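You operate a simulated robot arm through the tools that you are given. There is no shell and no other tool. Be economical: measure what you need, move in short steps, check, and stop when the job is done.

Carry out the task below with a simulated robot arm. There is one attempt and no reset: what you move stays moved.

TASK
Brew a small coffee with the gold capsule and serve it on the white saucer.
Fine: use the white cup under the spout, leave the lever locked and the drip tray pulled out.
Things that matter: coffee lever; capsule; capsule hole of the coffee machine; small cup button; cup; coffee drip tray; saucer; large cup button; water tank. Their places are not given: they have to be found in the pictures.

It is judged by the outcome, as a careful person would: the job done as asked, and still so three seconds after it is handed in. It fails if anything else is knocked over, pushed out of place, dropped, spilled or broken.

THE ROBOT
A 6-joint arm with a two-finger parallel gripper, fixed in place. Base frame: the origin is at the foot of the arm, x ahead of it, y to its left, z up; the work surface is at about z = 710. Lengths are in mm, angles in degrees, forces in N, time in s.
With the tool pointing down near the work surface it reaches from about 220 to 620 mm from the base axis. Its first joint turns from -66.0 to 66.0 degrees. Payload 2.7 kg.
Tool frame: the origin (TCP) lies between the finger pads and is the grasp point; the fingertips stand 23 mm ahead of it; z points along the fingers, y is the line along which they close. The gripper opens to 94 mm. The fingers are 38 mm wide and 10 mm thick; the gripper's body (54 by 96 mm) begins 39 mm behind the TCP.
Orientation is that of the tool frame in the base frame, as a unit quaternion [x, y, z, w]. With the fingers straight down and closing along the base's y, the tool's x points along the base's -x, its y along +y and its z along -z.

THE INTERFACE
- The arm moves only by the tool nudge_tool. Its argument "motion" is a list of rows, each a list of 7 numbers: the shift along the tool's x, y, z in units of 200 mm (1.0 is 200 mm), then the turn, a rotation vector about the tool's x, y, z in units of 180 degrees (1.0 is 180 degrees), then the finger opening in mm, from 0 to 94. In form: [[x, y, z, ax, ay, az, fingers], ...]. A call has 1 to 20 rows; each row is the pose to reach, as a shift and turn from the pose commanded when the call began, along the tool's axes at that moment. A call with a number of a shift or a turn outside -1 to 1 is refused whole. A row lasts 0.2 s, in which the tool goes at most 50 mm and 8.6 degrees; a call with a longer step from one row to the next is refused whole, and so is a gripper value outside its range. A pose out of reach is approached as far as the arm can. The call stops where the force on the tool passes 70 N (or 10 N more than at its start, if that is more) or the arm is blocked; 0.2 s more then pass. The fingers move at their own pace (about 45 mm/s each) and stop on an object; they squeeze with about 29 N. The grip force told is the motor's: it shows also when the fingers shut on nothing. Time passes only in rows, and 0.2 s behind the last, so rows that repeat a pose let the fingers close. It gives the time, the measured TCP pose, the force on the tool (base axes), the opening and the grip force at its end, in the units of the frame above (readings bear some noise).
- Cameras (640 x 400 px; columns grow to the right, rows downward): "scene" is fixed at [63.6, -421.8, 1409.2]; the picture's right is [0.88, -0.48, 0.00], its down [-0.26, -0.48, -0.84] and it looks along [0.40, 0.74, -0.55] (base axes); focal length 344 px, centre (320, 200). "wrist" rides on the gripper at [-39, 0, -44] in the tool frame; the picture's right is [0.00, -1.00, 0.00], its down [0.97, 0.00, -0.24] and it looks along [0.24, 0.00, 0.97] (tool axes); focal length 218 px, centre (320, 200).
- grab_frame(camera): a new picture of that camera. No time passes.
- point_at(camera, pixels): for up to 12 pixels [column, row] of the newest picture of that camera ("zoom" is the newest enlarged one), the place [x, y, z] in the base frame of the surface seen there, good to about 2 mm. No time passes.
- zoom(camera, box): a new picture of the part [left, top, right, bottom] of that camera's present view, enlarged. No time passes.
- finish_job(): hands the job in; it is judged then, once.

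Work in short steps. Measure before you move; look again where a grasp or a placing could have gone wrong, and mend it. You have 80 turns and 34 pictures in all, those below and enlarged ones among them. Open the gripper and draw the arm clear of the work before you hand the job in, unless the task says otherwise; then end with one line.

The tools are called after "Request:" by a JSON object that holds its "method" and its "body". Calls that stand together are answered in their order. nudge_tool: Moves the arm, as the interface text tells. Its arguments: {"type":"object","properties":{"motion":{"type":"array","items":{"type":"array","items":{"type":"number"}}}},"required":["motion"]} The other tools are called the same way: grab_frame (camera) takes a picture; point_at (camera, pixels) gives the place of the surface under pixels of a picture; zoom (camera, box) takes an enlarged picture of a part of a camera's view; finish_job () hands the job in.

At the start:

```text
t: 0.0
tcp_pos: [293.5, 260.0, 1210.7]
tcp_rot: [0.0, 1.0, -0.001, 0.0]
ft_force: [0.3, 0.3, 0.9]
width: 94.1
gripper_force: 0.0
```

scene: 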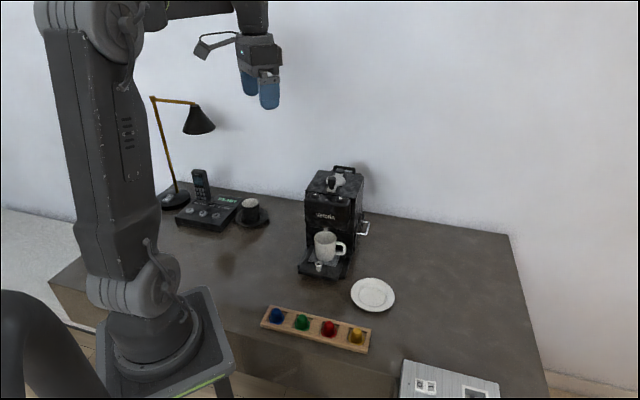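
wrist: 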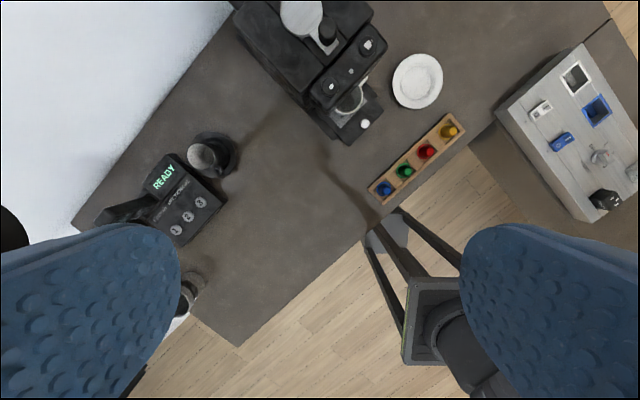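

The machine is at about (330,220) in the scene picture, with a white cup at its front. The gold capsule is at (356,336). I zoom on both.

Request:
{"method": "zoom", "body": {"camera": "scene", "box": [270, 150, 400, 290]}}

Request:
{"method": "zoom", "body": {"camera": "wrist", "box": [220, 0, 480, 210]}}

```text
2.86 times, centred on (335, 220) of scene
```

zoom: 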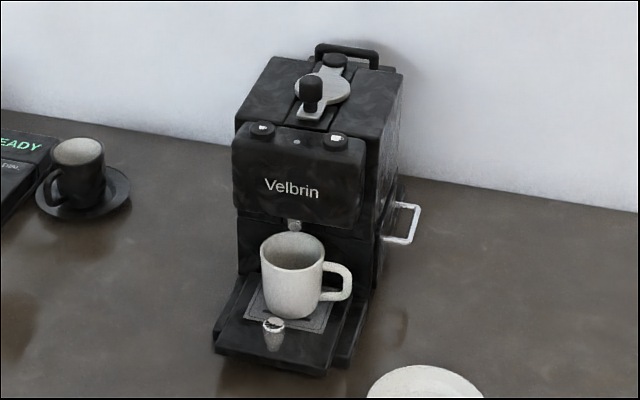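

```text
1.90 times, centred on (350, 105) of wrist
```

zoom: 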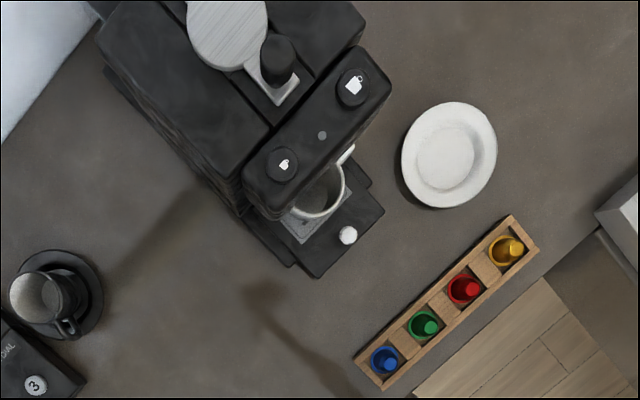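

I measure the key features from both pictures.

Request:
{"method": "point_at", "body": {"camera": "zoom", "pixels": [[225, 35], [277, 52], [290, 90], [352, 85], [283, 162], [322, 135], [348, 235], [320, 275], [447, 155], [507, 249], [516, 243], [464, 290]]}}

Request:
{"method": "point_at", "body": {"camera": "scene", "pixels": [[335, 184], [331, 179], [341, 168], [325, 234], [325, 258], [344, 247], [319, 266], [368, 228], [327, 228], [373, 294], [356, 332], [362, 193]]}}

```text
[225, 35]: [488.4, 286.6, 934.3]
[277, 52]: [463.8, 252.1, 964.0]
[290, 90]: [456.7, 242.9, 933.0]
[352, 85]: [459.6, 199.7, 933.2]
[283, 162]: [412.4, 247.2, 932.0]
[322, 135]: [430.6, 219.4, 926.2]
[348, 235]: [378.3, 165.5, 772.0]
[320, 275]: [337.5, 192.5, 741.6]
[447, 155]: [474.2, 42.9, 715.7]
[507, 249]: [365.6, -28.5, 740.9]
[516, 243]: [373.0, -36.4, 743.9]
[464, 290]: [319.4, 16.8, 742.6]
```

```text
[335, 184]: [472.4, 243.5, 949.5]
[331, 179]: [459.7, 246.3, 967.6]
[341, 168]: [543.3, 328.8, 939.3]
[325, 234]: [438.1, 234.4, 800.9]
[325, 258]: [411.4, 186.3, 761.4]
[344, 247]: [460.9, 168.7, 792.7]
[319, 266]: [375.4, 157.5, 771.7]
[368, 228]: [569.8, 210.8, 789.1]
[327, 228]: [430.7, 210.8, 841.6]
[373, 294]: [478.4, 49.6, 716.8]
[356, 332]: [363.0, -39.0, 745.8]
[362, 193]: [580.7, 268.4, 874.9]
```

Buttons, lever and rack are all at 45° to the base. I move the wrist camera above the machine for a closer look.

Request:
{"method": "nudge_tool", "body": {"motion": [[-0.2, 0, 0.05, 0, 0, 0, 94], [-0.4, 0, 0.1, 0, 0, 0, 94], [-0.6, 0, 0.2, 0, 0, 0, 94], [-0.75, 0, 0.3, 0, 0, 0, 94]]}}

Request:
{"method": "grab_frame", "body": {"camera": "wrist"}}

Request:
{"method": "zoom", "body": {"camera": "scene", "box": [295, 210, 375, 285]}}

```text
t: 1.0
tcp_pos: [444.6, 261.8, 1151.0]
tcp_rot: [-0.001, 1.0, 0.0, 0.0]
ft_force: [-0.1, -0.4, 0.5]
width: 94.2
gripper_force: 0.1
```

```text
29 pictures are left
```

wrist: 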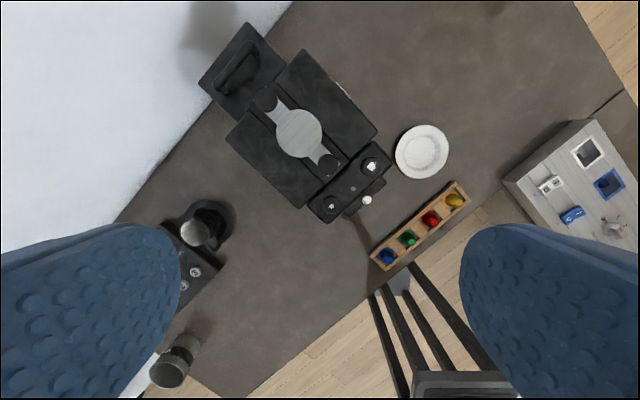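

```text
5.33 times, centred on (335, 248) of scene
```

zoom: 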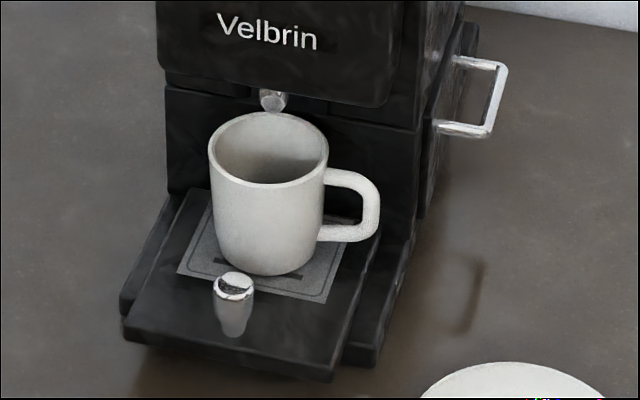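

I enlarge the lever on top of the machine.

Request:
{"method": "zoom", "body": {"camera": "wrist", "box": [220, 70, 400, 220]}}

```text
2.67 times, centred on (310, 145) of wrist
```

zoom: 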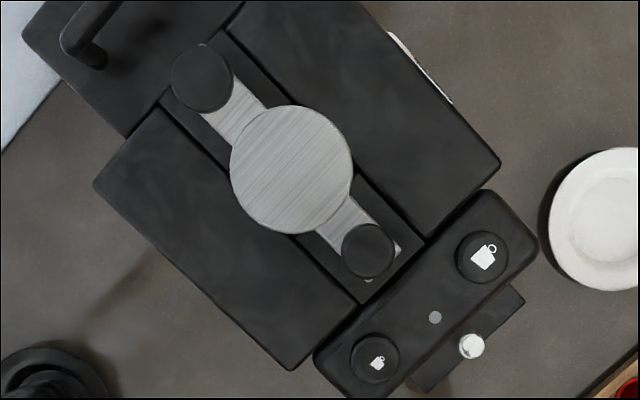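

Request:
{"method": "point_at", "body": {"camera": "zoom", "pixels": [[202, 78], [290, 170], [368, 250], [390, 270], [160, 180], [420, 150], [380, 285], [480, 255], [378, 360], [435, 318], [230, 120], [250, 355]]}}

Request:
{"method": "zoom", "body": {"camera": "scene", "box": [300, 155, 370, 210]}}

```text
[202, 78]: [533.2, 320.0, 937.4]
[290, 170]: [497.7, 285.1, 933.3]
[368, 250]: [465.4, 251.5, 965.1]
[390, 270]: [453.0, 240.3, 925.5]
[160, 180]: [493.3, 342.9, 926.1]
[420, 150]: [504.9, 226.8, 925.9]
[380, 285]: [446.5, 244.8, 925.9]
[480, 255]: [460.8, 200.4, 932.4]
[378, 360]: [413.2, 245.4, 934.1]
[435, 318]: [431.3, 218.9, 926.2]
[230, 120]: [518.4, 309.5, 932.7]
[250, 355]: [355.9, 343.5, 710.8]
```

```text
7.27 times, centred on (335, 182) of scene
```

zoom: 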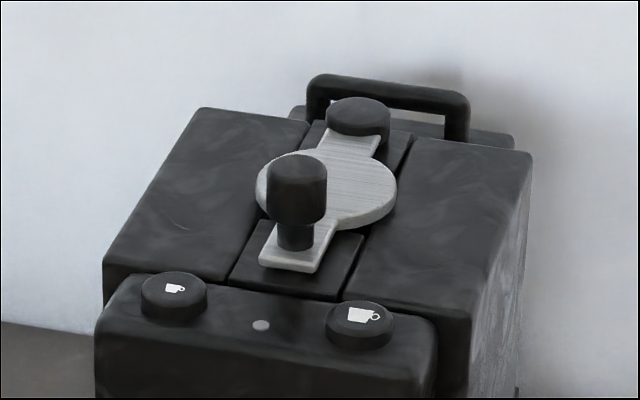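

The lever is a swivel: pivot (533,320), knob (465,251, top about 966), and cover disc over the hole at about (498,285). I go above the knob with the tool yawed 45°.

Request:
{"method": "nudge_tool", "body": {"motion": [[-0.02, -0.01, 0.12, 0, 0, -0.045, 70], [-0.04, -0.02, 0.24, 0, 0, -0.09, 60], [-0.06, -0.03, 0.36, 0, 0, -0.135, 60], [-0.08, -0.04, 0.48, 0, 0, -0.18, 60], [-0.1, -0.0425, 0.6, 0, 0, -0.225, 60], [-0.1075, -0.0425, 0.7, 0, 0, -0.25, 60], [-0.1075, -0.0425, 0.75, 0, 0, -0.25, 60], [-0.1075, -0.0425, 0.75, 0, 0, -0.25, 60]]}}

Request:
{"method": "grab_frame", "body": {"camera": "wrist"}}

```text
t: 2.8
tcp_pos: [465.9, 252.7, 999.8]
tcp_rot: [-0.382, 0.924, 0.0, 0.0]
ft_force: [0.7, 0.4, 0.3]
width: 60.0
gripper_force: 0.1
```

```text
25 pictures are left
```

wrist: 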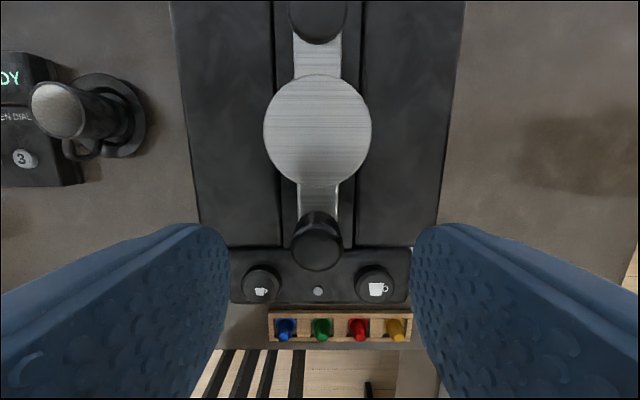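

The knob is centred between the fingers. I lower 34 mm and close on it.

Request:
{"method": "nudge_tool", "body": {"motion": [[0, 0, 0.1, 0, 0, 0, 60], [0, 0, 0.17, 0, 0, 0, 60], [0, 0, 0.17, 0, 0, 0, 15], [0, 0, 0.17, 0, 0, 0, 15], [0, 0, 0.17, 0, 0, 0, 15], [0, 0, 0.17, 0, 0, 0, 15]]}}

```text
t: 4.2
tcp_pos: [466.6, 252.6, 967.3]
tcp_rot: [-0.383, 0.924, 0.001, 0.0]
ft_force: [-0.6, -0.8, -2.0]
width: 20.9
gripper_force: 45.0
```

Gripped (21 mm). I try swinging the lever toward tool +y by 15° along its arc.

Request:
{"method": "nudge_tool", "body": {"motion": [[-0.0018, 0.0416, 0, 0, 0, 0.0278, 15], [-0.00725, 0.0829, 0, 0, 0, 0.0556, 15], [-0.0163, 0.1236, 0, 0, 0, 0.0833, 15]]}}

Request:
{"method": "grab_frame", "body": {"camera": "wrist"}}

```text
t: 4.9
tcp_pos: [464.5, 254.1, 966.5]
tcp_rot: [-0.295, 0.956, -0.01, 0.007]
ft_force: [15.2, -7.5, -3.1]
width: 21.4
gripper_force: 45.3
stopped in row 3: the force on the tool passed its limit (the readings are from after the stop); the commanded pose is now the measured one
```

```text
24 pictures are left
```

wrist: 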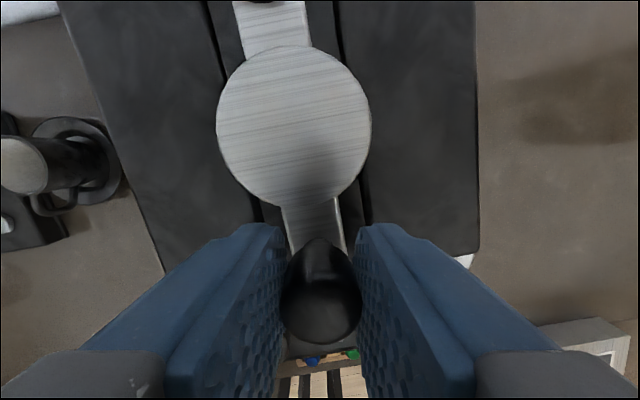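

It is blocked that way (the lever did not move). I undo the twist and try the other direction.

Request:
{"method": "nudge_tool", "body": {"motion": [[-0.001, -0.005, 0, 0, 0, -0.03, 15], [-0.002, -0.0104, 0, 0, 0, -0.059, 15], [-0.0114, -0.0509, 0, 0, 0, -0.0872, 15], [-0.0245, -0.0907, 0, 0, 0, -0.115, 15], [-0.0408, -0.1288, 0, 0, 0, -0.1428, 15]]}}

Request:
{"method": "grab_frame", "body": {"camera": "wrist"}}

```text
t: 6.1
tcp_pos: [485.5, 239.8, 964.9]
tcp_rot: [-0.501, 0.865, -0.009, 0.002]
ft_force: [-9.5, -13.2, -4.3]
width: 21.3
gripper_force: 45.2
```

```text
23 pictures are left
```

wrist: 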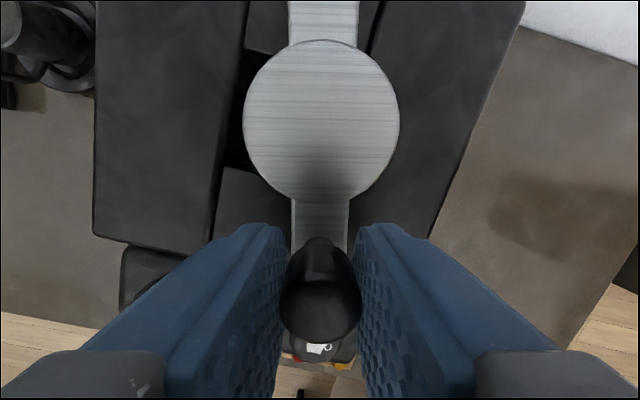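

The lever turns this way. I continue along the arc by another 42°.

Request:
{"method": "nudge_tool", "body": {"motion": [[-0.0035, -0.0573, 0, 0, 0, -0.0389, 15], [-0.014, -0.1137, 0, 0, 0, -0.0778, 15], [-0.0312, -0.1684, 0, 0, 0, -0.1167, 15], [-0.055, -0.2207, 0, 0, 0, -0.1556, 15], [-0.085, -0.2696, 0, 0, 0, -0.1944, 15], [-0.1207, -0.3145, 0, 0, 0, -0.2333, 15]]}}

Request:
{"method": "grab_frame", "body": {"camera": "wrist"}}

```text
t: 7.5
tcp_pos: [551.7, 227.3, 966.2]
tcp_rot: [0.778, -0.628, 0.009, 0.001]
ft_force: [0.1, -9.2, -18.0]
width: 21.2
gripper_force: 45.2
```

```text
22 pictures are left
```

wrist: 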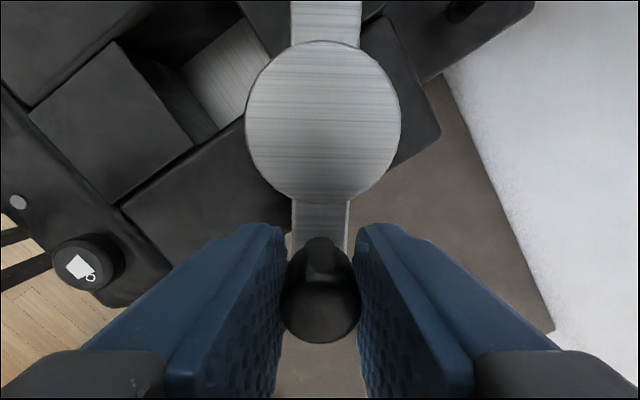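

The recess is showing. I push the lever on another 25° to clear the hole fully.

Request:
{"method": "nudge_tool", "body": {"motion": [[-0.0035, -0.0573, 0, 0, 0, -0.0389, 15], [-0.014, -0.1137, 0, 0, 0, -0.0778, 15], [-0.0312, -0.1684, 0, 0, 0, -0.1167, 15], [-0.043, -0.195, 0, 0, 0, -0.137, 15]]}}

Request:
{"method": "grab_frame", "body": {"camera": "wrist"}}

```text
t: 8.5
tcp_pos: [584.4, 243.0, 966.6]
tcp_rot: [0.894, -0.448, 0.005, 0.008]
ft_force: [-24.5, -23.9, -15.4]
width: 21.2
gripper_force: 44.9
```

```text
21 pictures are left
```

wrist: 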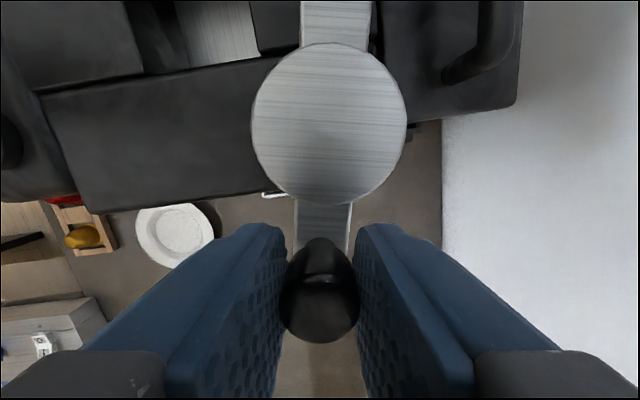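

The lever is about 80° open. I release, rise, and turn back above the hole to look.

Request:
{"method": "nudge_tool", "body": {"motion": [[0, 0, 0, 0, 0, 0, 60], [0, 0, 0, 0, 0, 0, 60], [0, 0, -0.15, 0, 0, 0, 60], [0, 0, -0.3, 0, 0, 0, 60], [-0.04, 0.02, -0.5, 0, 0, 0.045, 60], [-0.08, 0.04, -0.5, 0, 0, 0.09, 60], [-0.13, 0.06, -0.5, 0, 0, 0.135, 60], [-0.18, 0.08, -0.5, 0, 0, 0.18, 60], [-0.22, 0.1, -0.5, 0, 0, 0.225, 60], [-0.27, 0.12, -0.5, 0, 0, 0.27, 60], [-0.31, 0.14, -0.5, 0, 0, 0.315, 60], [-0.35, 0.16, -0.5, 0, 0, 0.36, 60], [-0.4, 0.175, -0.5, 0, 0, 0.405, 60], [-0.431, 0.184, -0.5, 0, 0, 0.454, 60], [-0.431, 0.184, -0.5, 0, 0, 0.454, 60]]}}

Request:
{"method": "grab_frame", "body": {"camera": "wrist"}}

```text
refused: row 14 steps farther than a row can; nothing moved
```

```text
20 pictures are left
```

wrist: 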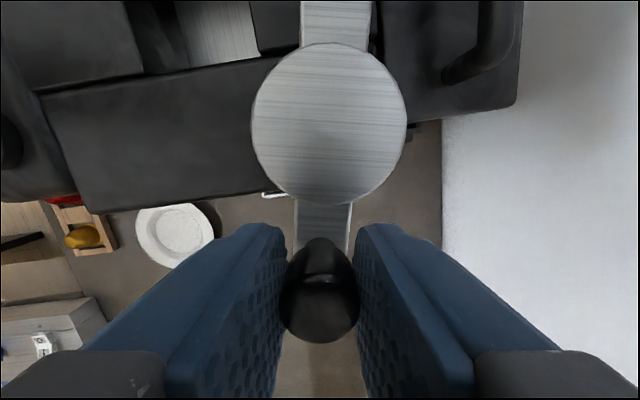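

The last turn step was slightly too big, so I resend it with an extra row.

Request:
{"method": "nudge_tool", "body": {"motion": [[0, 0, 0, 0, 0, 0, 60], [0, 0, 0, 0, 0, 0, 60], [0, 0, -0.15, 0, 0, 0, 60], [0, 0, -0.3, 0, 0, 0, 60], [-0.04, 0.02, -0.5, 0, 0, 0.045, 60], [-0.08, 0.04, -0.5, 0, 0, 0.09, 60], [-0.13, 0.06, -0.5, 0, 0, 0.135, 60], [-0.18, 0.08, -0.5, 0, 0, 0.18, 60], [-0.22, 0.1, -0.5, 0, 0, 0.225, 60], [-0.27, 0.12, -0.5, 0, 0, 0.27, 60], [-0.31, 0.14, -0.5, 0, 0, 0.315, 60], [-0.35, 0.16, -0.5, 0, 0, 0.36, 60], [-0.4, 0.175, -0.5, 0, 0, 0.405, 60], [-0.425, 0.18, -0.5, 0, 0, 0.44, 60], [-0.431, 0.184, -0.5, 0, 0, 0.454, 60]]}}

Request:
{"method": "grab_frame", "body": {"camera": "wrist"}}

```text
t: 11.7
tcp_pos: [505.3, 292.8, 1065.6]
tcp_rot: [-0.381, 0.924, -0.009, 0.005]
ft_force: [-0.7, 0.1, -1.0]
width: 60.1
gripper_force: 0.1
out of reach, approached as far as the arm can: row 4, 5, 6
```

```text
19 pictures are left
```

wrist: 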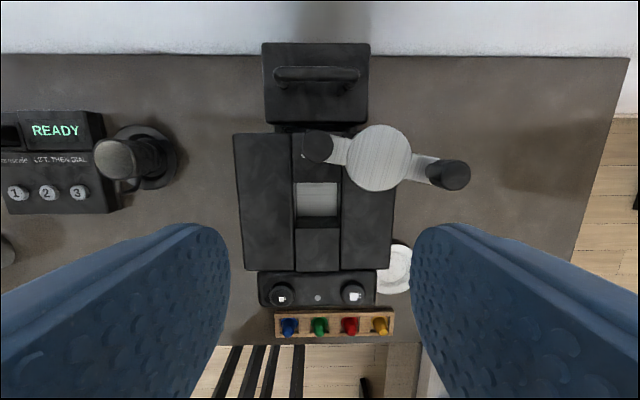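

Request:
{"method": "zoom", "body": {"camera": "wrist", "box": [270, 120, 400, 280]}}

Request:
{"method": "point_at", "body": {"camera": "wrist", "pixels": [[317, 200], [317, 185], [317, 212], [300, 200], [334, 200], [317, 222], [317, 175], [317, 240], [317, 146], [448, 174], [299, 165], [340, 215]]}}

```text
2.50 times, centred on (335, 200) of wrist
```

zoom: 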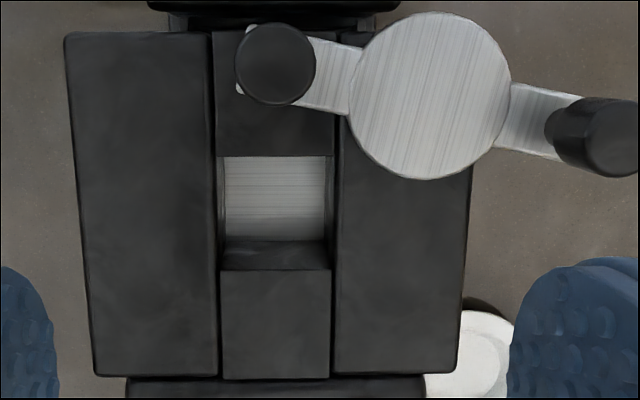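

```text
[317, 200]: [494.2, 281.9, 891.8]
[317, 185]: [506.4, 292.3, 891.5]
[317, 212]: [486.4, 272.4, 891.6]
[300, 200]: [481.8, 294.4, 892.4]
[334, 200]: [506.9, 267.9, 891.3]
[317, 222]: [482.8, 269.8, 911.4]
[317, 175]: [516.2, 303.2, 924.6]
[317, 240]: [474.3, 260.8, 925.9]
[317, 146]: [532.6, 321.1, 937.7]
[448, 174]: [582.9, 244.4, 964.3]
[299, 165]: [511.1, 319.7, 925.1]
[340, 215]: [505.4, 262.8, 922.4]
```

The hole is about 36 × 46 mm, centred near (497,284), with its floor at z 892 and its rim at 926. Next I look closely at the gold capsule.

Request:
{"method": "zoom", "body": {"camera": "scene", "box": [310, 310, 380, 360]}}

Request:
{"method": "zoom", "body": {"camera": "wrist", "box": [260, 280, 420, 380]}}

```text
8.00 times, centred on (345, 335) of scene
```

zoom: 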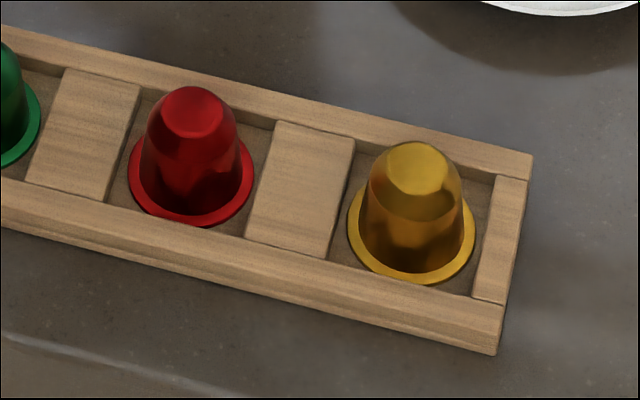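

```text
4.00 times, centred on (340, 330) of wrist
```

zoom: 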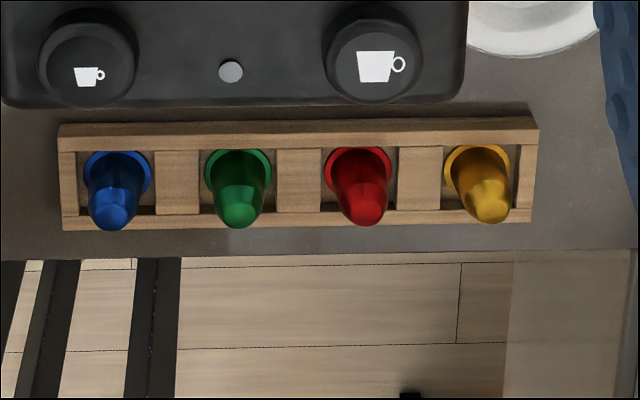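

Request:
{"method": "zoom", "body": {"camera": "scene", "box": [340, 320, 380, 350]}}

Request:
{"method": "point_at", "body": {"camera": "zoom", "pixels": [[320, 110], [320, 70], [340, 150], [330, 250], [160, 230], [290, 398], [455, 210], [540, 200], [180, 120], [430, 70], [335, 330], [520, 330]]}}

```text
13.33 times, centred on (360, 335) of scene
```

zoom: 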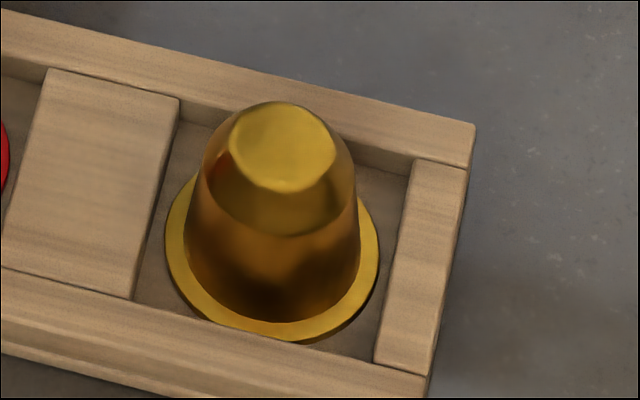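

```text
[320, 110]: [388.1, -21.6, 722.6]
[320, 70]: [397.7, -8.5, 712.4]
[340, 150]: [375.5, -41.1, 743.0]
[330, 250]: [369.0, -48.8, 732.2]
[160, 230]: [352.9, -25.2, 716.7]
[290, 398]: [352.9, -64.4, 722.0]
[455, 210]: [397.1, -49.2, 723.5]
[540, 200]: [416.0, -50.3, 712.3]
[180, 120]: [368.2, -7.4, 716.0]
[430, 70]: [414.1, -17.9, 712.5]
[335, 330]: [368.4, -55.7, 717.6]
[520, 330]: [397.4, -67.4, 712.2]
```

The capsule stands dome-up, about 30 mm tall, near (370,-38). I move out toward the rack, level the slight tilt, then turn 90° so the fingers close across the rack.

Request:
{"method": "nudge_tool", "body": {"motion": [[0.167, -0.113, 0, -0.002, 0, 0, 60], [0.333, -0.227, 0, -0.004, 0, 0, 60], [0.5, -0.34, 0, -0.0065, 0, 0, 60], [0.667, -0.453, 0.1, -0.0065, 0, 0, 60], [0.833, -0.567, 0.2, -0.0065, 0, 0, 60], [1.0, -0.68, 0.3, -0.0065, 0, 0, 60], [1.0, -0.68, 0.3, -0.0065, 0, 0, 60]]}}

Request:
{"method": "nudge_tool", "body": {"motion": [[0.05, 0, 0.08, 0, 0, 0.045, 60], [0.1, 0, 0.16, 0, 0, 0.09, 60], [0.16, 0, 0.24, 0, 0, 0.135, 60], [0.22, 0, 0.32, 0, 0, 0.18, 60], [0.28, 0, 0.4, 0, 0, 0.225, 60], [0.34, 0, 0.48, 0, 0, 0.27, 60], [0.4, 0, 0.56, 0, 0, 0.315, 60], [0.46, 0, 0.64, 0, 0, 0.36, 60], [0.52, 0, 0.72, 0, 0, 0.405, 60], [0.58, 0, 0.8, 0, 0, 0.45, 60], [0.637, 0, 0.875, 0, 0, 0.49, 60], [0.637, 0, 0.875, 0, 0, 0.5, 60], [0.637, 0, 0.875, 0, 0, 0.5, 60]]}}

Request:
{"method": "grab_frame", "body": {"camera": "wrist"}}

```text
t: 13.3
tcp_pos: [460.9, 55.4, 1009.2]
tcp_rot: [-0.383, 0.924, 0.001, 0.002]
ft_force: [0.1, 0.5, 0.2]
width: 59.7
gripper_force: 0.1
```

```text
t: 16.1
tcp_pos: [371.1, -34.4, 832.9]
tcp_rot: [0.383, 0.924, 0.001, 0.0]
ft_force: [-0.4, 0.9, -0.5]
width: 60.2
gripper_force: 0.0
```

```text
14 pictures are left
```

wrist: 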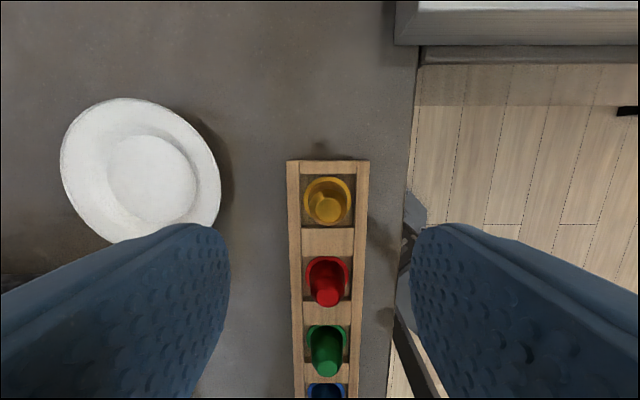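

Request:
{"method": "point_at", "body": {"camera": "wrist", "pixels": [[327, 208], [323, 208], [331, 208], [304, 198], [351, 198], [327, 178], [327, 215], [292, 200], [363, 200], [150, 175], [62, 165], [220, 190]]}}

```text
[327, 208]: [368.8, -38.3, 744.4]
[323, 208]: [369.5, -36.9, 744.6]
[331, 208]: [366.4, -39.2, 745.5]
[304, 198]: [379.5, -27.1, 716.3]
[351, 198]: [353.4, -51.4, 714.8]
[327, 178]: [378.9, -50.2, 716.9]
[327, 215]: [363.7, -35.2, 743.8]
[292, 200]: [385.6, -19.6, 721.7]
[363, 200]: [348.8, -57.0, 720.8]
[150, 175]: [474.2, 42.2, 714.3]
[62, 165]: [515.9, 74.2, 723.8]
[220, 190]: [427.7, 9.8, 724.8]
```

The capsule centre is (366.7,-38.7), top 745 and flange 716. I descend with fingertips at about 731 and grip.

Request:
{"method": "nudge_tool", "body": {"motion": [[0, -0.031, 0.13, 0, 0, 0, 60], [0, -0.031, 0.26, 0, 0, 0, 60], [0, -0.031, 0.36, 0, 0, 0, 60], [0, -0.031, 0.395, 0, 0, 0, 60], [0, -0.031, 0.395, 0, 0, 0, 15], [0, -0.031, 0.395, 0, 0, 0, 15], [0, -0.031, 0.395, 0, 0, 0, 15], [0, -0.031, 0.395, 0, 0, 0, 15]]}}

```text
t: 17.9
tcp_pos: [366.1, -38.8, 755.4]
tcp_rot: [0.383, 0.924, 0.002, 0.001]
ft_force: [-1.0, 0.5, 0.5]
width: 21.0
gripper_force: 29.1
```

Gripped at 21 mm. I lift slowly and check.

Request:
{"method": "nudge_tool", "body": {"motion": [[0, 0, -0.05, 0, 0, 0, 15], [0, 0, -0.2, 0, 0, 0, 15], [0, 0, -0.4, 0, 0, 0, 15], [0, 0, -0.6, 0, 0, 0, 15], [0, 0, -0.8, 0, 0, 0, 15], [0, 0, -1.0, 0, 0, 0, 15]]}}

Request:
{"method": "zoom", "body": {"camera": "scene", "box": [290, 180, 420, 260]}}

```text
t: 19.3
tcp_pos: [367.5, -40.0, 955.6]
tcp_rot: [0.383, 0.924, 0.001, 0.001]
ft_force: [0.7, 0.9, -0.1]
width: 21.0
gripper_force: 28.9
```

```text
4.92 times, centred on (355, 220) of scene
```

zoom: 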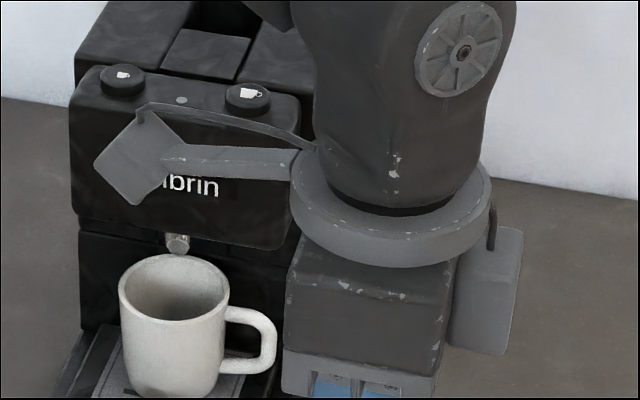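

Still held at 21 mm. I rise and travel over the machine to above the hole.

Request:
{"method": "nudge_tool", "body": {"motion": [[0, 0, -0.2, 0, 0, 0, 15], [0.06, 0.14, -0.3, 0, 0, 0, 15], [0.13, 0.3, -0.3, 0, 0, 0, 15], [0.2, 0.47, -0.3, 0, 0, 0, 15], [0.27, 0.64, -0.3, 0, 0, 0, 15], [0.343, 0.8, -0.3, 0, 0, 0, 15], [0.343, 0.8, -0.3, 0, 0, 0, 15]]}}

Request:
{"method": "nudge_tool", "body": {"motion": [[0.07, 0.16, 0, 0, 0, 0, 15], [0.14, 0.32, 0, 0, 0, 0, 15], [0.21, 0.48, 0, 0, 0, 0, 15], [0.28, 0.65, 0, 0, 0, 0, 15], [0.343, 0.806, 0, 0, 0, 0, 15], [0.343, 0.806, 0, 0, 0, 0, 15], [0.343, 0.806, 0, 0, 0, 0, 15]]}}

Request:
{"method": "grab_frame", "body": {"camera": "wrist"}}

```text
t: 20.9
tcp_pos: [430.4, 123.6, 1014.8]
tcp_rot: [0.382, 0.924, 0.002, 0.0]
ft_force: [-0.6, 0.0, 0.3]
width: 20.8
gripper_force: 29.6
```

```text
t: 22.5
tcp_pos: [497.5, 284.0, 1015.1]
tcp_rot: [0.383, 0.924, 0.002, 0.001]
ft_force: [-0.7, -0.1, 0.4]
width: 20.6
gripper_force: 28.9
```

```text
12 pictures are left
```

wrist: 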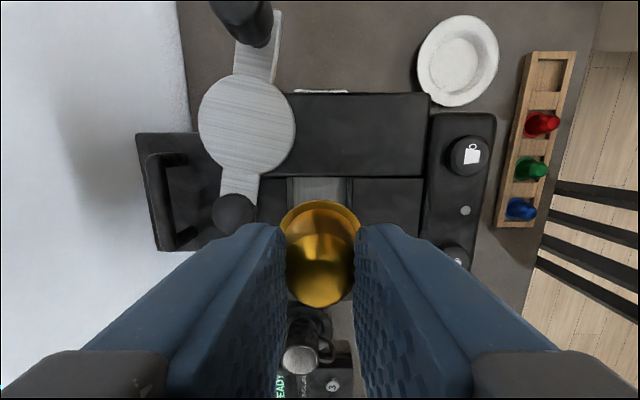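

The gold capsule is held and lined up over the slot, about 1.5 mm short along +y. I lower until the fingertips are just above the rim.

Request:
{"method": "nudge_tool", "body": {"motion": [[0, 0.0075, 0.1, 0, 0, 0, 15], [0, 0.0075, 0.18, 0, 0, 0, 15], [0, 0.0075, 0.24, 0, 0, 0, 15], [0, 0.0075, 0.28, 0, 0, 0, 15], [0, 0.0075, 0.315, 0, 0, 0, 15], [0, 0.0075, 0.315, 0, 0, 0, 15]]}}

```text
t: 23.9
tcp_pos: [497.8, 286.1, 951.7]
tcp_rot: [0.383, 0.924, 0.001, 0.001]
ft_force: [0.6, 0.1, 0.1]
width: 20.9
gripper_force: 28.8
```

No contact, so the flange is in the slot. I release with a small opening and rise.

Request:
{"method": "nudge_tool", "body": {"motion": [[0, 0, 0, 0, 0, 0, 34], [0, 0, 0, 0, 0, 0, 34], [0, 0, 0, 0, 0, 0, 34], [0, 0, -0.1, 0, 0, 0, 34], [0, 0, -0.25, 0, 0, 0, 34], [0, 0, -0.45, 0, 0, 0, 34]]}}

Request:
{"method": "grab_frame", "body": {"camera": "wrist"}}

```text
t: 25.3
tcp_pos: [495.5, 285.5, 1041.9]
tcp_rot: [0.383, 0.924, 0.002, 0.001]
ft_force: [0.2, 0.4, -0.2]
width: 34.2
gripper_force: 0.1
```

```text
11 pictures are left
```

wrist: 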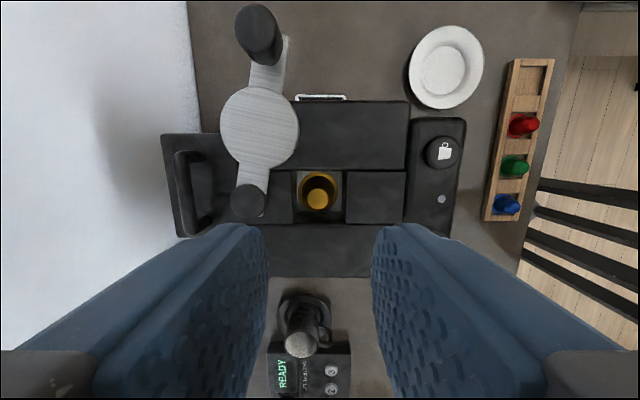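

Request:
{"method": "point_at", "body": {"camera": "wrist", "pixels": [[318, 202], [305, 185], [330, 185], [262, 30], [258, 33], [262, 125], [249, 200]]}}

```text
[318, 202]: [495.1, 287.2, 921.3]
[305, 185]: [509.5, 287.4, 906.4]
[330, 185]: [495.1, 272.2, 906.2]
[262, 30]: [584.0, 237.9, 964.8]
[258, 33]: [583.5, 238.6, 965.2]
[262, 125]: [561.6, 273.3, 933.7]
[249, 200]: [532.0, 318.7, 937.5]
```

The capsule is seated (top 921, below the rim). Now I turn the tool to the known-good yaw (about 122°) to regrip the lever knob.

Request:
{"method": "nudge_tool", "body": {"motion": [[0, 0, 0, 0, 0, -0.0464, 60], [0, 0, 0, 0, 0, -0.0928, 60], [0, 0, 0, 0, 0, -0.1392, 60], [0, 0, 0, 0, 0, -0.1856, 60], [0, 0, 0, 0, 0, -0.232, 60], [0, 0, 0, 0, 0, -0.2784, 60], [0, 0, 0, 0, 0, -0.3248, 60], [0, 0, 0, 0, 0, -0.3712, 60], [0, 0, 0, 0, 0, -0.4176, 60], [0, 0, 0, 0, 0, -0.464, 60], [0, 0, 0, 0, 0, -0.5104, 60], [0, 0, 0, 0, 0, -0.5568, 60], [0, 0, 0, 0, 0, -0.6032, 60], [0, 0, 0, 0, 0, -0.6496, 60], [0, 0, 0, 0, 0, -0.696, 60], [0, 0, 0, 0, 0, -0.7424, 60], [0, 0, 0, 0, 0, -0.7888, 60], [0, 0, 0, 0, 0, -0.8352, 60], [0, 0, 0, 0, 0, -0.8816, 60], [0, 0, 0, 0, 0, -0.928, 60]]}}

```text
t: 29.5
tcp_pos: [496.6, 285.0, 1043.2]
tcp_rot: [0.875, -0.484, -0.001, -0.003]
ft_force: [0.2, 0.4, -0.3]
width: 59.9
gripper_force: 0.1
```

Request:
{"method": "nudge_tool", "body": {"motion": [[0.14, -0.08, 0.07, 0, 0, 0, 60], [0.28, -0.165, 0.14, 0, 0, 0, 60], [0.415, -0.247, 0.2, 0, 0, 0, 60], [0.415, -0.247, 0.28, 0, 0, 0, 60], [0.415, -0.247, 0.34, 0, 0, 0, 60], [0.415, -0.247, 0.375, 0, 0, 0, 60], [0.415, -0.247, 0.375, 0, 0, 0, 15], [0.415, -0.247, 0.375, 0, 0, 0, 15], [0.415, -0.247, 0.375, 0, 0, 0, 15], [0.415, -0.247, 0.375, 0, 0, 0, 15]]}}

```text
t: 31.7
tcp_pos: [582.0, 242.0, 967.6]
tcp_rot: [0.874, -0.485, 0.001, -0.001]
ft_force: [0.8, 0.1, -0.4]
width: 21.2
gripper_force: 45.2
```

Gripped. I swing the lever back most of the way.

Request:
{"method": "nudge_tool", "body": {"motion": [[-0.0035, 0.0573, 0, 0, 0, 0.0389, 15], [-0.014, 0.1137, 0, 0, 0, 0.0778, 15], [-0.0312, 0.1684, 0, 0, 0, 0.1167, 15], [-0.055, 0.2207, 0, 0, 0, 0.1556, 15], [-0.085, 0.2696, 0, 0, 0, 0.1944, 15], [-0.1207, 0.3145, 0, 0, 0, 0.2333, 15], [-0.1616, 0.3547, 0, 0, 0, 0.2722, 15], [-0.2072, 0.3896, 0, 0, 0, 0.3111, 15], [-0.2566, 0.4188, 0, 0, 0, 0.35, 15], [-0.2566, 0.4188, 0, 0, 0, 0.35, 15]]}}

```text
t: 33.9
tcp_pos: [484.5, 241.1, 967.8]
tcp_rot: [-0.491, 0.871, -0.001, 0.002]
ft_force: [-5.1, -10.5, 16.5]
width: 21.0
gripper_force: 44.7
```

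About 13° remain, so I bring the lever to its locked stop at (466,252).

Request:
{"method": "nudge_tool", "body": {"motion": [[0.002, 0.037, 0, 0, 0, 0.026, 15], [0.003, 0.075, 0, 0, 0, 0.052, 15], [0.0013, 0.11, 0, 0, 0, 0.077, 15], [0.0013, 0.118, 0, 0, 0, 0.077, 15], [0.0013, 0.118, 0, 0, 0, 0.077, 15]]}}

```text
t: 35.1
tcp_pos: [466.5, 253.5, 967.3]
tcp_rot: [-0.384, 0.923, 0.002, 0.006]
ft_force: [18.2, 18.9, -1.0]
width: 21.2
gripper_force: 45.0
```

I push a few mm further tangentially to confirm the stop.

Request:
{"method": "nudge_tool", "body": {"motion": [[-0.008, 0.015, 0, 0, 0, 0, 15], [-0.01, 0.03, 0, 0, 0, 0, 15]]}}

```text
t: 35.7
tcp_pos: [465.2, 254.9, 968.1]
tcp_rot: [-0.383, 0.924, -0.001, 0.005]
ft_force: [32.7, -13.8, -3.5]
width: 21.1
gripper_force: 45.2
```

The lever is against its stop (locked). I release, rise, and go above the small-cup button with closed fingers.

Request:
{"method": "nudge_tool", "body": {"motion": [[0, 0, 0, 0, 0, 0, 60], [0, 0, 0, 0, 0, 0, 60], [0, 0, 0, 0, 0, 0, 60], [0, 0, -0.12, 0, 0, 0, 60], [0, 0, -0.3, 0, 0, 0, 60], [0.1, 0.08, -0.3, 0, 0, 0, 0], [0.216, 0.159, -0.3, 0, 0, 0, 0], [0.216, 0.159, -0.2, 0, 0, 0, 0], [0.216, 0.159, -0.1, 0, 0, 0, 0], [0.216, 0.159, -0.1, 0, 0, 0, 0]]}}

Request:
{"method": "grab_frame", "body": {"camera": "wrist"}}

```text
t: 37.9
tcp_pos: [408.5, 252.2, 986.5]
tcp_rot: [-0.384, 0.923, 0.001, 0.001]
ft_force: [0.7, -0.5, 0.4]
width: 0.0
gripper_force: 29.6
```

```text
10 pictures are left
```

wrist: 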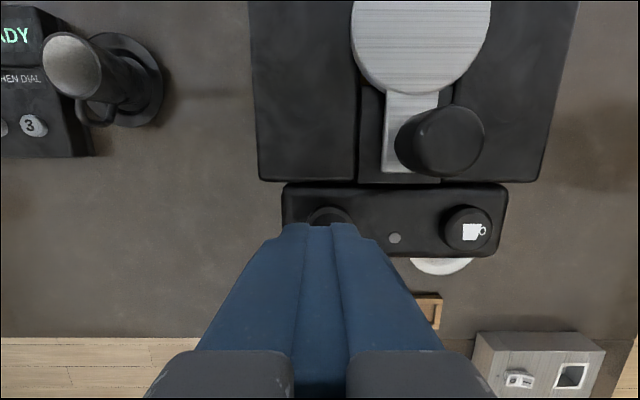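

I shift about 6 mm toward the button centre and press down in small steps.

Request:
{"method": "nudge_tool", "body": {"motion": [[0.005, -0.03, 0, 0, 0, 0, 0], [0.005, -0.03, 0.08, 0, 0, 0, 0], [0.005, -0.03, 0.13, 0, 0, 0, 0], [0.005, -0.03, 0.145, 0, 0, 0, 0], [0.005, -0.03, 0.155, 0, 0, 0, 0], [0.005, -0.03, 0.163, 0, 0, 0, 0], [0.005, -0.03, 0.17, 0, 0, 0, 0]]}}

Request:
{"method": "zoom", "body": {"camera": "scene", "box": [280, 160, 380, 280]}}

```text
t: 39.5
tcp_pos: [411.3, 244.8, 953.9]
tcp_rot: [-0.384, 0.923, 0.001, 0.002]
ft_force: [0.7, -0.7, 1.4]
width: 0.3
gripper_force: 29.2
```

```text
3.33 times, centred on (330, 220) of scene
```

zoom: 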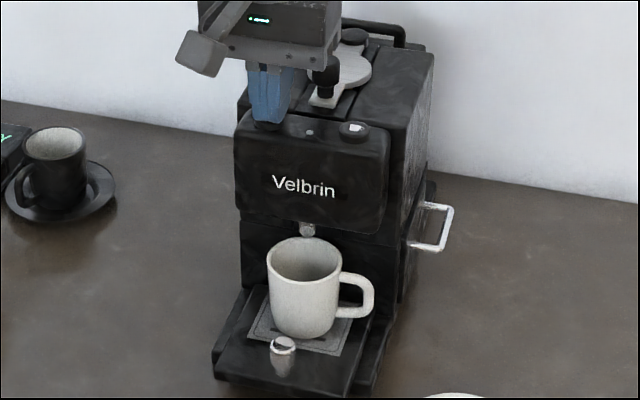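

The tip is at about 931 and barely touching. I press further.

Request:
{"method": "nudge_tool", "body": {"motion": [[0, 0, 0.005, 0, 0, 0, 0], [0, 0, 0.01, 0, 0, 0, 0], [0, 0, 0.015, 0, 0, 0, 0], [0, 0, 0.02, 0, 0, 0, 0]]}}

```text
t: 40.5
tcp_pos: [412.0, 246.4, 950.4]
tcp_rot: [-0.385, 0.923, 0.001, 0.002]
ft_force: [-4.7, 1.0, 10.4]
width: 0.0
gripper_force: 28.9
```

Force is 10 N at a tip height of 927. One mm more, then I release and look for flow.

Request:
{"method": "nudge_tool", "body": {"motion": [[0, 0, 0.004, 0, 0, 0, 0], [0, 0, 0.008, 0, 0, 0, 0], [0, 0, 0.008, 0, 0, 0, 0]]}}

Request:
{"method": "nudge_tool", "body": {"motion": [[0, 0, -0.1, 0, 0, 0, 0], [0, 0, -0.3, 0, 0, 0, 0]]}}

Request:
{"method": "zoom", "body": {"camera": "scene", "box": [280, 160, 380, 280]}}

```text
t: 41.3
tcp_pos: [413.0, 245.7, 948.4]
tcp_rot: [-0.385, 0.923, 0.001, 0.003]
ft_force: [-3.7, 5.7, 18.8]
width: 0.1
gripper_force: 29.3
```

```text
t: 41.9
tcp_pos: [412.7, 242.0, 1007.1]
tcp_rot: [-0.384, 0.923, 0.0, 0.0]
ft_force: [0.3, -0.2, -0.4]
width: 0.0
gripper_force: 28.8
```

```text
3.33 times, centred on (330, 220) of scene
```

zoom: 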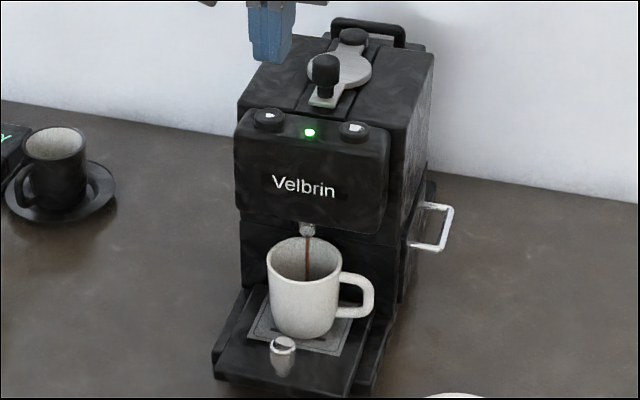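

The LED is green and coffee is flowing, so the small brew is running. While it brews I move in front of the machine and tilt the tool 45°, ready for the tray knob at (377,163).

Request:
{"method": "nudge_tool", "body": {"motion": [[0.15, -0.04, 0, 0, 0, 0, 0], [0.3, -0.08, 0, 0, 0, 0, 20], [0.45, -0.12, 0, 0, 0, 0, 40], [0.6, -0.159, 0.05, 0, 0, 0, 40], [0.675, -0.159, 0.15, 0, -0.035, 0, 40], [0.675, -0.159, 0.3, 0, -0.075, 0, 40], [0.675, -0.159, 0.45, 0, -0.115, 0, 40], [0.675, -0.159, 0.55, 0, -0.155, 0, 40], [0.675, -0.159, 0.65, 0, -0.195, 0, 40], [0.675, -0.159, 0.72, 0, -0.23, 0, 40], [0.675, -0.159, 0.785, 0, -0.25, 0, 40], [0.675, -0.159, 0.785, 0, -0.25, 0, 40], [0.675, -0.159, 0.785, 0, -0.25, 0, 40], [0.675, -0.159, 0.785, 0, -0.25, 0, 40], [0.675, -0.159, 0.785, 0, -0.25, 0, 40], [0.675, -0.159, 0.785, 0, -0.25, 0, 40], [0.675, -0.159, 0.785, 0, -0.25, 0, 40], [0.675, -0.159, 0.785, 0, -0.25, 0, 40]]}}

Request:
{"method": "nudge_tool", "body": {"motion": [[0, 0, 0, 0, 0, 0, 40], [0, 0, 0, 0, 0, 0, 40], [0, 0, 0, 0, 0, 0, 40], [0, 0, 0, 0, 0, 0, 40], [0, 0, 0, 0, 0, 0, 40], [0, 0, 0, 0, 0, 0, 40], [0, 0, 0, 0, 0, 0, 40], [0, 0, 0, 0, 0, 0, 40], [0, 0, 0, 0, 0, 0, 40], [0, 0, 0, 0, 0, 0, 40], [0, 0, 0, 0, 0, 0, 40], [0, 0, 0, 0, 0, 0, 40], [0, 0, 0, 0, 0, 0, 40], [0, 0, 0, 0, 0, 0, 40], [0, 0, 0, 0, 0, 0, 40], [0, 0, 0, 0, 0, 0, 40], [0, 0, 0, 0, 0, 0, 40], [0, 0, 0, 0, 0, 0, 40], [0, 0, 0, 0, 0, 0, 40], [0, 0, 0, 0, 0, 0, 40]]}}

Request:
{"method": "grab_frame", "body": {"camera": "wrist"}}

```text
t: 45.7
tcp_pos: [340.4, 127.6, 850.0]
tcp_rot: [-0.354, 0.852, 0.148, 0.355]
ft_force: [-0.2, 0.7, -0.3]
width: 40.0
gripper_force: 0.0
out of reach, approached as far as the arm can: row 8, 9
```

```text
t: 49.9
tcp_pos: [339.8, 127.8, 850.7]
tcp_rot: [-0.355, 0.852, 0.147, 0.354]
ft_force: [0.4, 0.0, 0.2]
width: 39.8
gripper_force: 0.0
```

```text
7 pictures are left
```

wrist: 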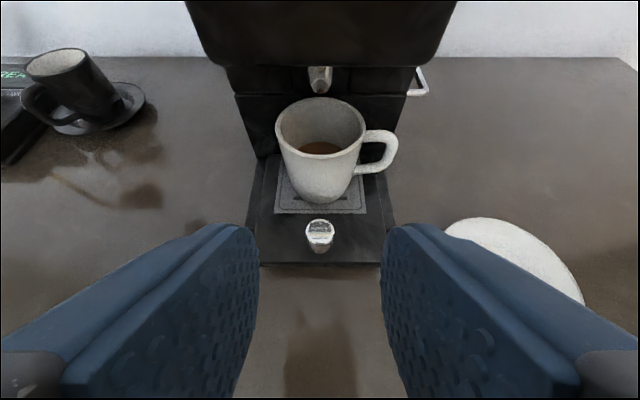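

The flow has stopped and there is coffee in the cup. I measure the knob (319,232), tray and cup.

Request:
{"method": "point_at", "body": {"camera": "wrist", "pixels": [[319, 227], [319, 248], [306, 230], [333, 230], [280, 240], [290, 262], [350, 262], [277, 125], [365, 125], [318, 198], [318, 100], [385, 148]]}}

```text
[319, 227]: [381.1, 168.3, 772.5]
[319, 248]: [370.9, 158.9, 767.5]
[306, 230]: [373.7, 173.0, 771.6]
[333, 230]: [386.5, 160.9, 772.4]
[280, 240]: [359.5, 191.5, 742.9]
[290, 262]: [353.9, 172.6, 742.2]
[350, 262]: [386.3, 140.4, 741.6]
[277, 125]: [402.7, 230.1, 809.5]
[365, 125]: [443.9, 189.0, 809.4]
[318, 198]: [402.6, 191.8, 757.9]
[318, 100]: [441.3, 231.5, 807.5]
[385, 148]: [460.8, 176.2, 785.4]
```

I move in so the tilted fingers straddle the knob (centre about (378,165)) and close.

Request:
{"method": "nudge_tool", "body": {"motion": [[0.03, 0, 0.14, 0, 0, 0, 40], [0.06, 0, 0.26, 0, 0, 0, 40], [0.09, 0, 0.36, 0, 0, 0, 40], [0.101, 0, 0.408, 0, 0, 0, 40], [0.101, 0, 0.408, 0, 0, 0, 10], [0.101, 0, 0.408, 0, 0, 0, 10], [0.101, 0, 0.408, 0, 0, 0, 10]]}}

```text
t: 51.5
tcp_pos: [377.4, 160.0, 785.4]
tcp_rot: [-0.357, 0.852, 0.153, 0.35]
ft_force: [-27.3, 29.3, 11.0]
width: 28.0
gripper_force: 19.9
out of reach, approached as far as the arm can: row 2, 3, 4, 5, 6, 7
```

The grip reads 28 mm with a lateral force, which is not the knob width I expected. I look.

Request:
{"method": "grab_frame", "body": {"camera": "wrist"}}

```text
6 pictures are left
```

wrist: 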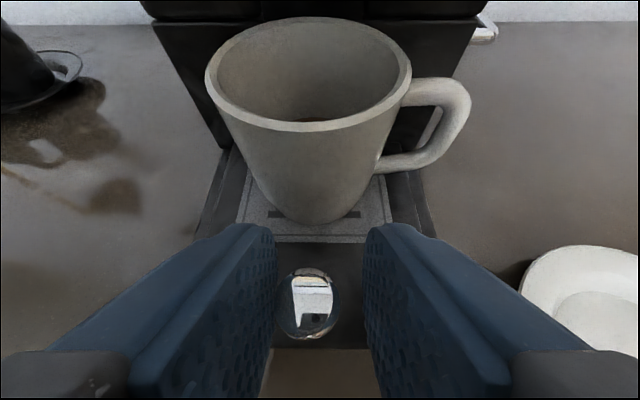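

The left finger touched the knob first, and the arm is at its reach limit in this tilt. I reopen, ease the tilt by 10° and then regrip.

Request:
{"method": "nudge_tool", "body": {"motion": [[0, 0, 0, 0, 0, 0, 40], [0, 0, 0, 0, 0.028, 0, 40], [0, 0, 0, 0, 0.055, 0, 40], [0, 0, 0, 0, 0.055, 0, 40]]}}

```text
t: 52.5
tcp_pos: [381.6, 157.4, 786.2]
tcp_rot: [-0.366, 0.88, 0.116, 0.279]
ft_force: [-0.3, 0.3, -0.5]
width: 39.8
gripper_force: 0.2
```

Now at (381.6,157.4,786), about 8 mm off laterally. I centre on the knob and close.

Request:
{"method": "nudge_tool", "body": {"motion": [[0, 0.02, 0, 0, 0, 0, 40], [0.01, 0.039, 0.005, 0, 0, 0, 40], [0.027, 0.039, 0.017, 0, 0, 0, 40], [0.027, 0.039, 0.017, 0, 0, 0, 40]]}}

Request:
{"method": "nudge_tool", "body": {"motion": [[0, 0, 0, 0, 0, 0, 12], [0, 0, 0, 0, 0, 0, 12], [0, 0, 0, 0, 0, 0, 12]]}}

```text
t: 53.5
tcp_pos: [376.0, 161.6, 779.3]
tcp_rot: [-0.366, 0.88, 0.116, 0.28]
ft_force: [-0.1, 0.9, 0.3]
width: 39.7
gripper_force: 0.1
```

```text
t: 54.3
tcp_pos: [374.6, 162.3, 779.2]
tcp_rot: [-0.366, 0.88, 0.115, 0.281]
ft_force: [-2.8, 3.6, 0.1]
width: 20.0
gripper_force: 45.2
```

The knob is gripped at 20 mm. I pull the tray out slowly, 20 mm first.

Request:
{"method": "nudge_tool", "body": {"motion": [[0.0041, 0, -0.0029, 0, 0, 0, 12], [0.0123, 0, -0.0086, 0, 0, 0, 12], [0.0205, 0, -0.0143, 0, 0, 0, 12], [0.0287, 0, -0.0201, 0, 0, 0, 12], [0.041, 0, -0.0287, 0, 0, 0, 12], [0.0533, 0, -0.0373, 0, 0, 0, 12], [0.0656, 0, -0.0459, 0, 0, 0, 12], [0.0738, 0, -0.0517, 0, 0, 0, 12], [0.082, 0, -0.0574, 0, 0, 0, 12]]}}

Request:
{"method": "zoom", "body": {"camera": "scene", "box": [270, 200, 390, 290]}}

```text
t: 56.3
tcp_pos: [360.4, 148.0, 779.2]
tcp_rot: [-0.367, 0.879, 0.117, 0.28]
ft_force: [-9.4, 10.2, 9.4]
width: 20.1
gripper_force: 44.8
```

```text
4.44 times, centred on (330, 245) of scene
```

zoom: 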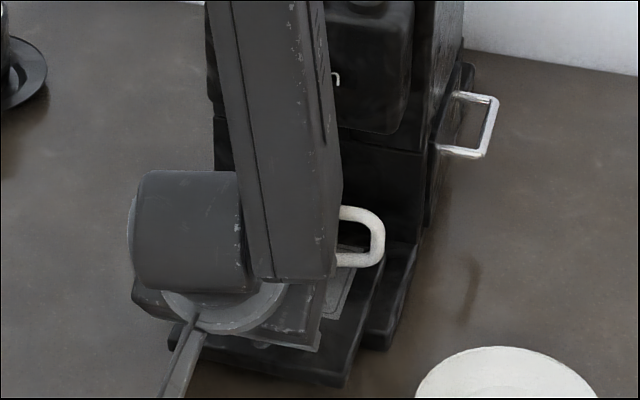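

The tray slides freely with the cup upright. I keep pulling another 40 mm.

Request:
{"method": "nudge_tool", "body": {"motion": [[0.0041, 0, -0.0029, 0, 0, 0, 12], [0.0123, 0, -0.0086, 0, 0, 0, 12], [0.0246, 0, -0.0172, 0, 0, 0, 12], [0.0369, 0, -0.0258, 0, 0, 0, 12], [0.0492, 0, -0.0344, 0, 0, 0, 12], [0.0615, 0, -0.0431, 0, 0, 0, 12], [0.0738, 0, -0.0517, 0, 0, 0, 12], [0.0861, 0, -0.0603, 0, 0, 0, 12], [0.0984, 0, -0.0689, 0, 0, 0, 12], [0.1107, 0, -0.0775, 0, 0, 0, 12], [0.123, 0, -0.0861, 0, 0, 0, 12], [0.1353, 0, -0.0947, 0, 0, 0, 12], [0.1476, 0, -0.1033, 0, 0, 0, 12], [0.1558, 0, -0.109, 0, 0, 0, 12], [0.164, 0, -0.1148, 0, 0, 0, 12]]}}

```text
t: 59.5
tcp_pos: [333.9, 120.2, 784.5]
tcp_rot: [-0.369, 0.882, 0.122, 0.269]
ft_force: [-33.4, 33.7, -32.6]
width: 19.9
gripper_force: 45.7
out of reach, approached as far as the arm can: row 9, 10, 11, 12, 13, 14, 15
```

58 mm pulled, but the arm is at its reach limit and strains upward. I release the knob and lift straight off toward the front.

Request:
{"method": "nudge_tool", "body": {"motion": [[0, 0, 0, 0, 0, 0, 40], [0, 0, 0, 0, 0, 0, 40], [0, 0, 0, 0, 0, 0, 40]]}}

Request:
{"method": "nudge_tool", "body": {"motion": [[0, 0, -0.06, 0, 0.03, 0, 40], [0, 0, -0.13, 0, 0.07, 0, 40], [0, 0, -0.25, 0, 0.11, 0, 40], [0, 0, -0.4, 0, 0.15, 0, 40], [0, 0, -0.55, 0, 0.17, 0, 40]]}}

Request:
{"method": "grab_frame", "body": {"camera": "wrist"}}

```text
t: 60.3
tcp_pos: [343.8, 118.8, 786.6]
tcp_rot: [-0.365, 0.88, 0.119, 0.279]
ft_force: [0.0, 0.3, 0.2]
width: 40.0
gripper_force: 0.1
```

```text
t: 61.5
tcp_pos: [297.8, 74.4, 876.7]
tcp_rot: [-0.384, 0.922, 0.017, 0.038]
ft_force: [0.2, -0.2, -0.2]
width: 39.8
gripper_force: 0.1
out of reach, approached as far as the arm can: row 3
```

```text
4 pictures are left
```

wrist: 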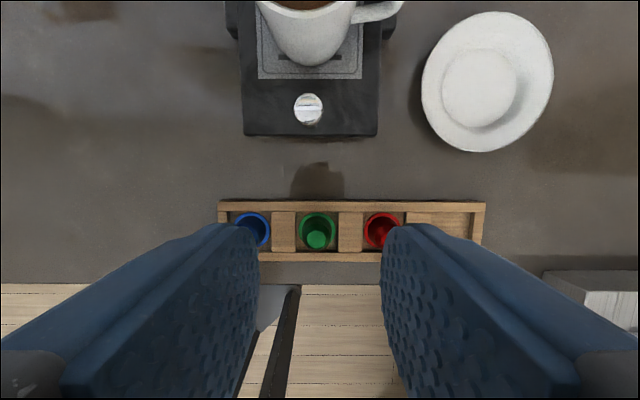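

Request:
{"method": "point_at", "body": {"camera": "wrist", "pixels": [[308, 105], [300, 130], [265, 115], [262, 14], [354, 14], [308, 62], [380, 12], [260, 35], [354, 35], [480, 88], [422, 85], [553, 75]]}}

```text
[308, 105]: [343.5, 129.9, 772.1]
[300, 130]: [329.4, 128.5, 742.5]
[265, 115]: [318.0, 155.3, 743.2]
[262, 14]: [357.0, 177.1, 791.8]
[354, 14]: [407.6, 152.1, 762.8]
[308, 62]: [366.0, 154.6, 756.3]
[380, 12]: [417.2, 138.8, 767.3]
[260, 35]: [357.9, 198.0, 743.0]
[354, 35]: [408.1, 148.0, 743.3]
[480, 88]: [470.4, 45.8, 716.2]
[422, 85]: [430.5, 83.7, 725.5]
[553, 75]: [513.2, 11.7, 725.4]
```

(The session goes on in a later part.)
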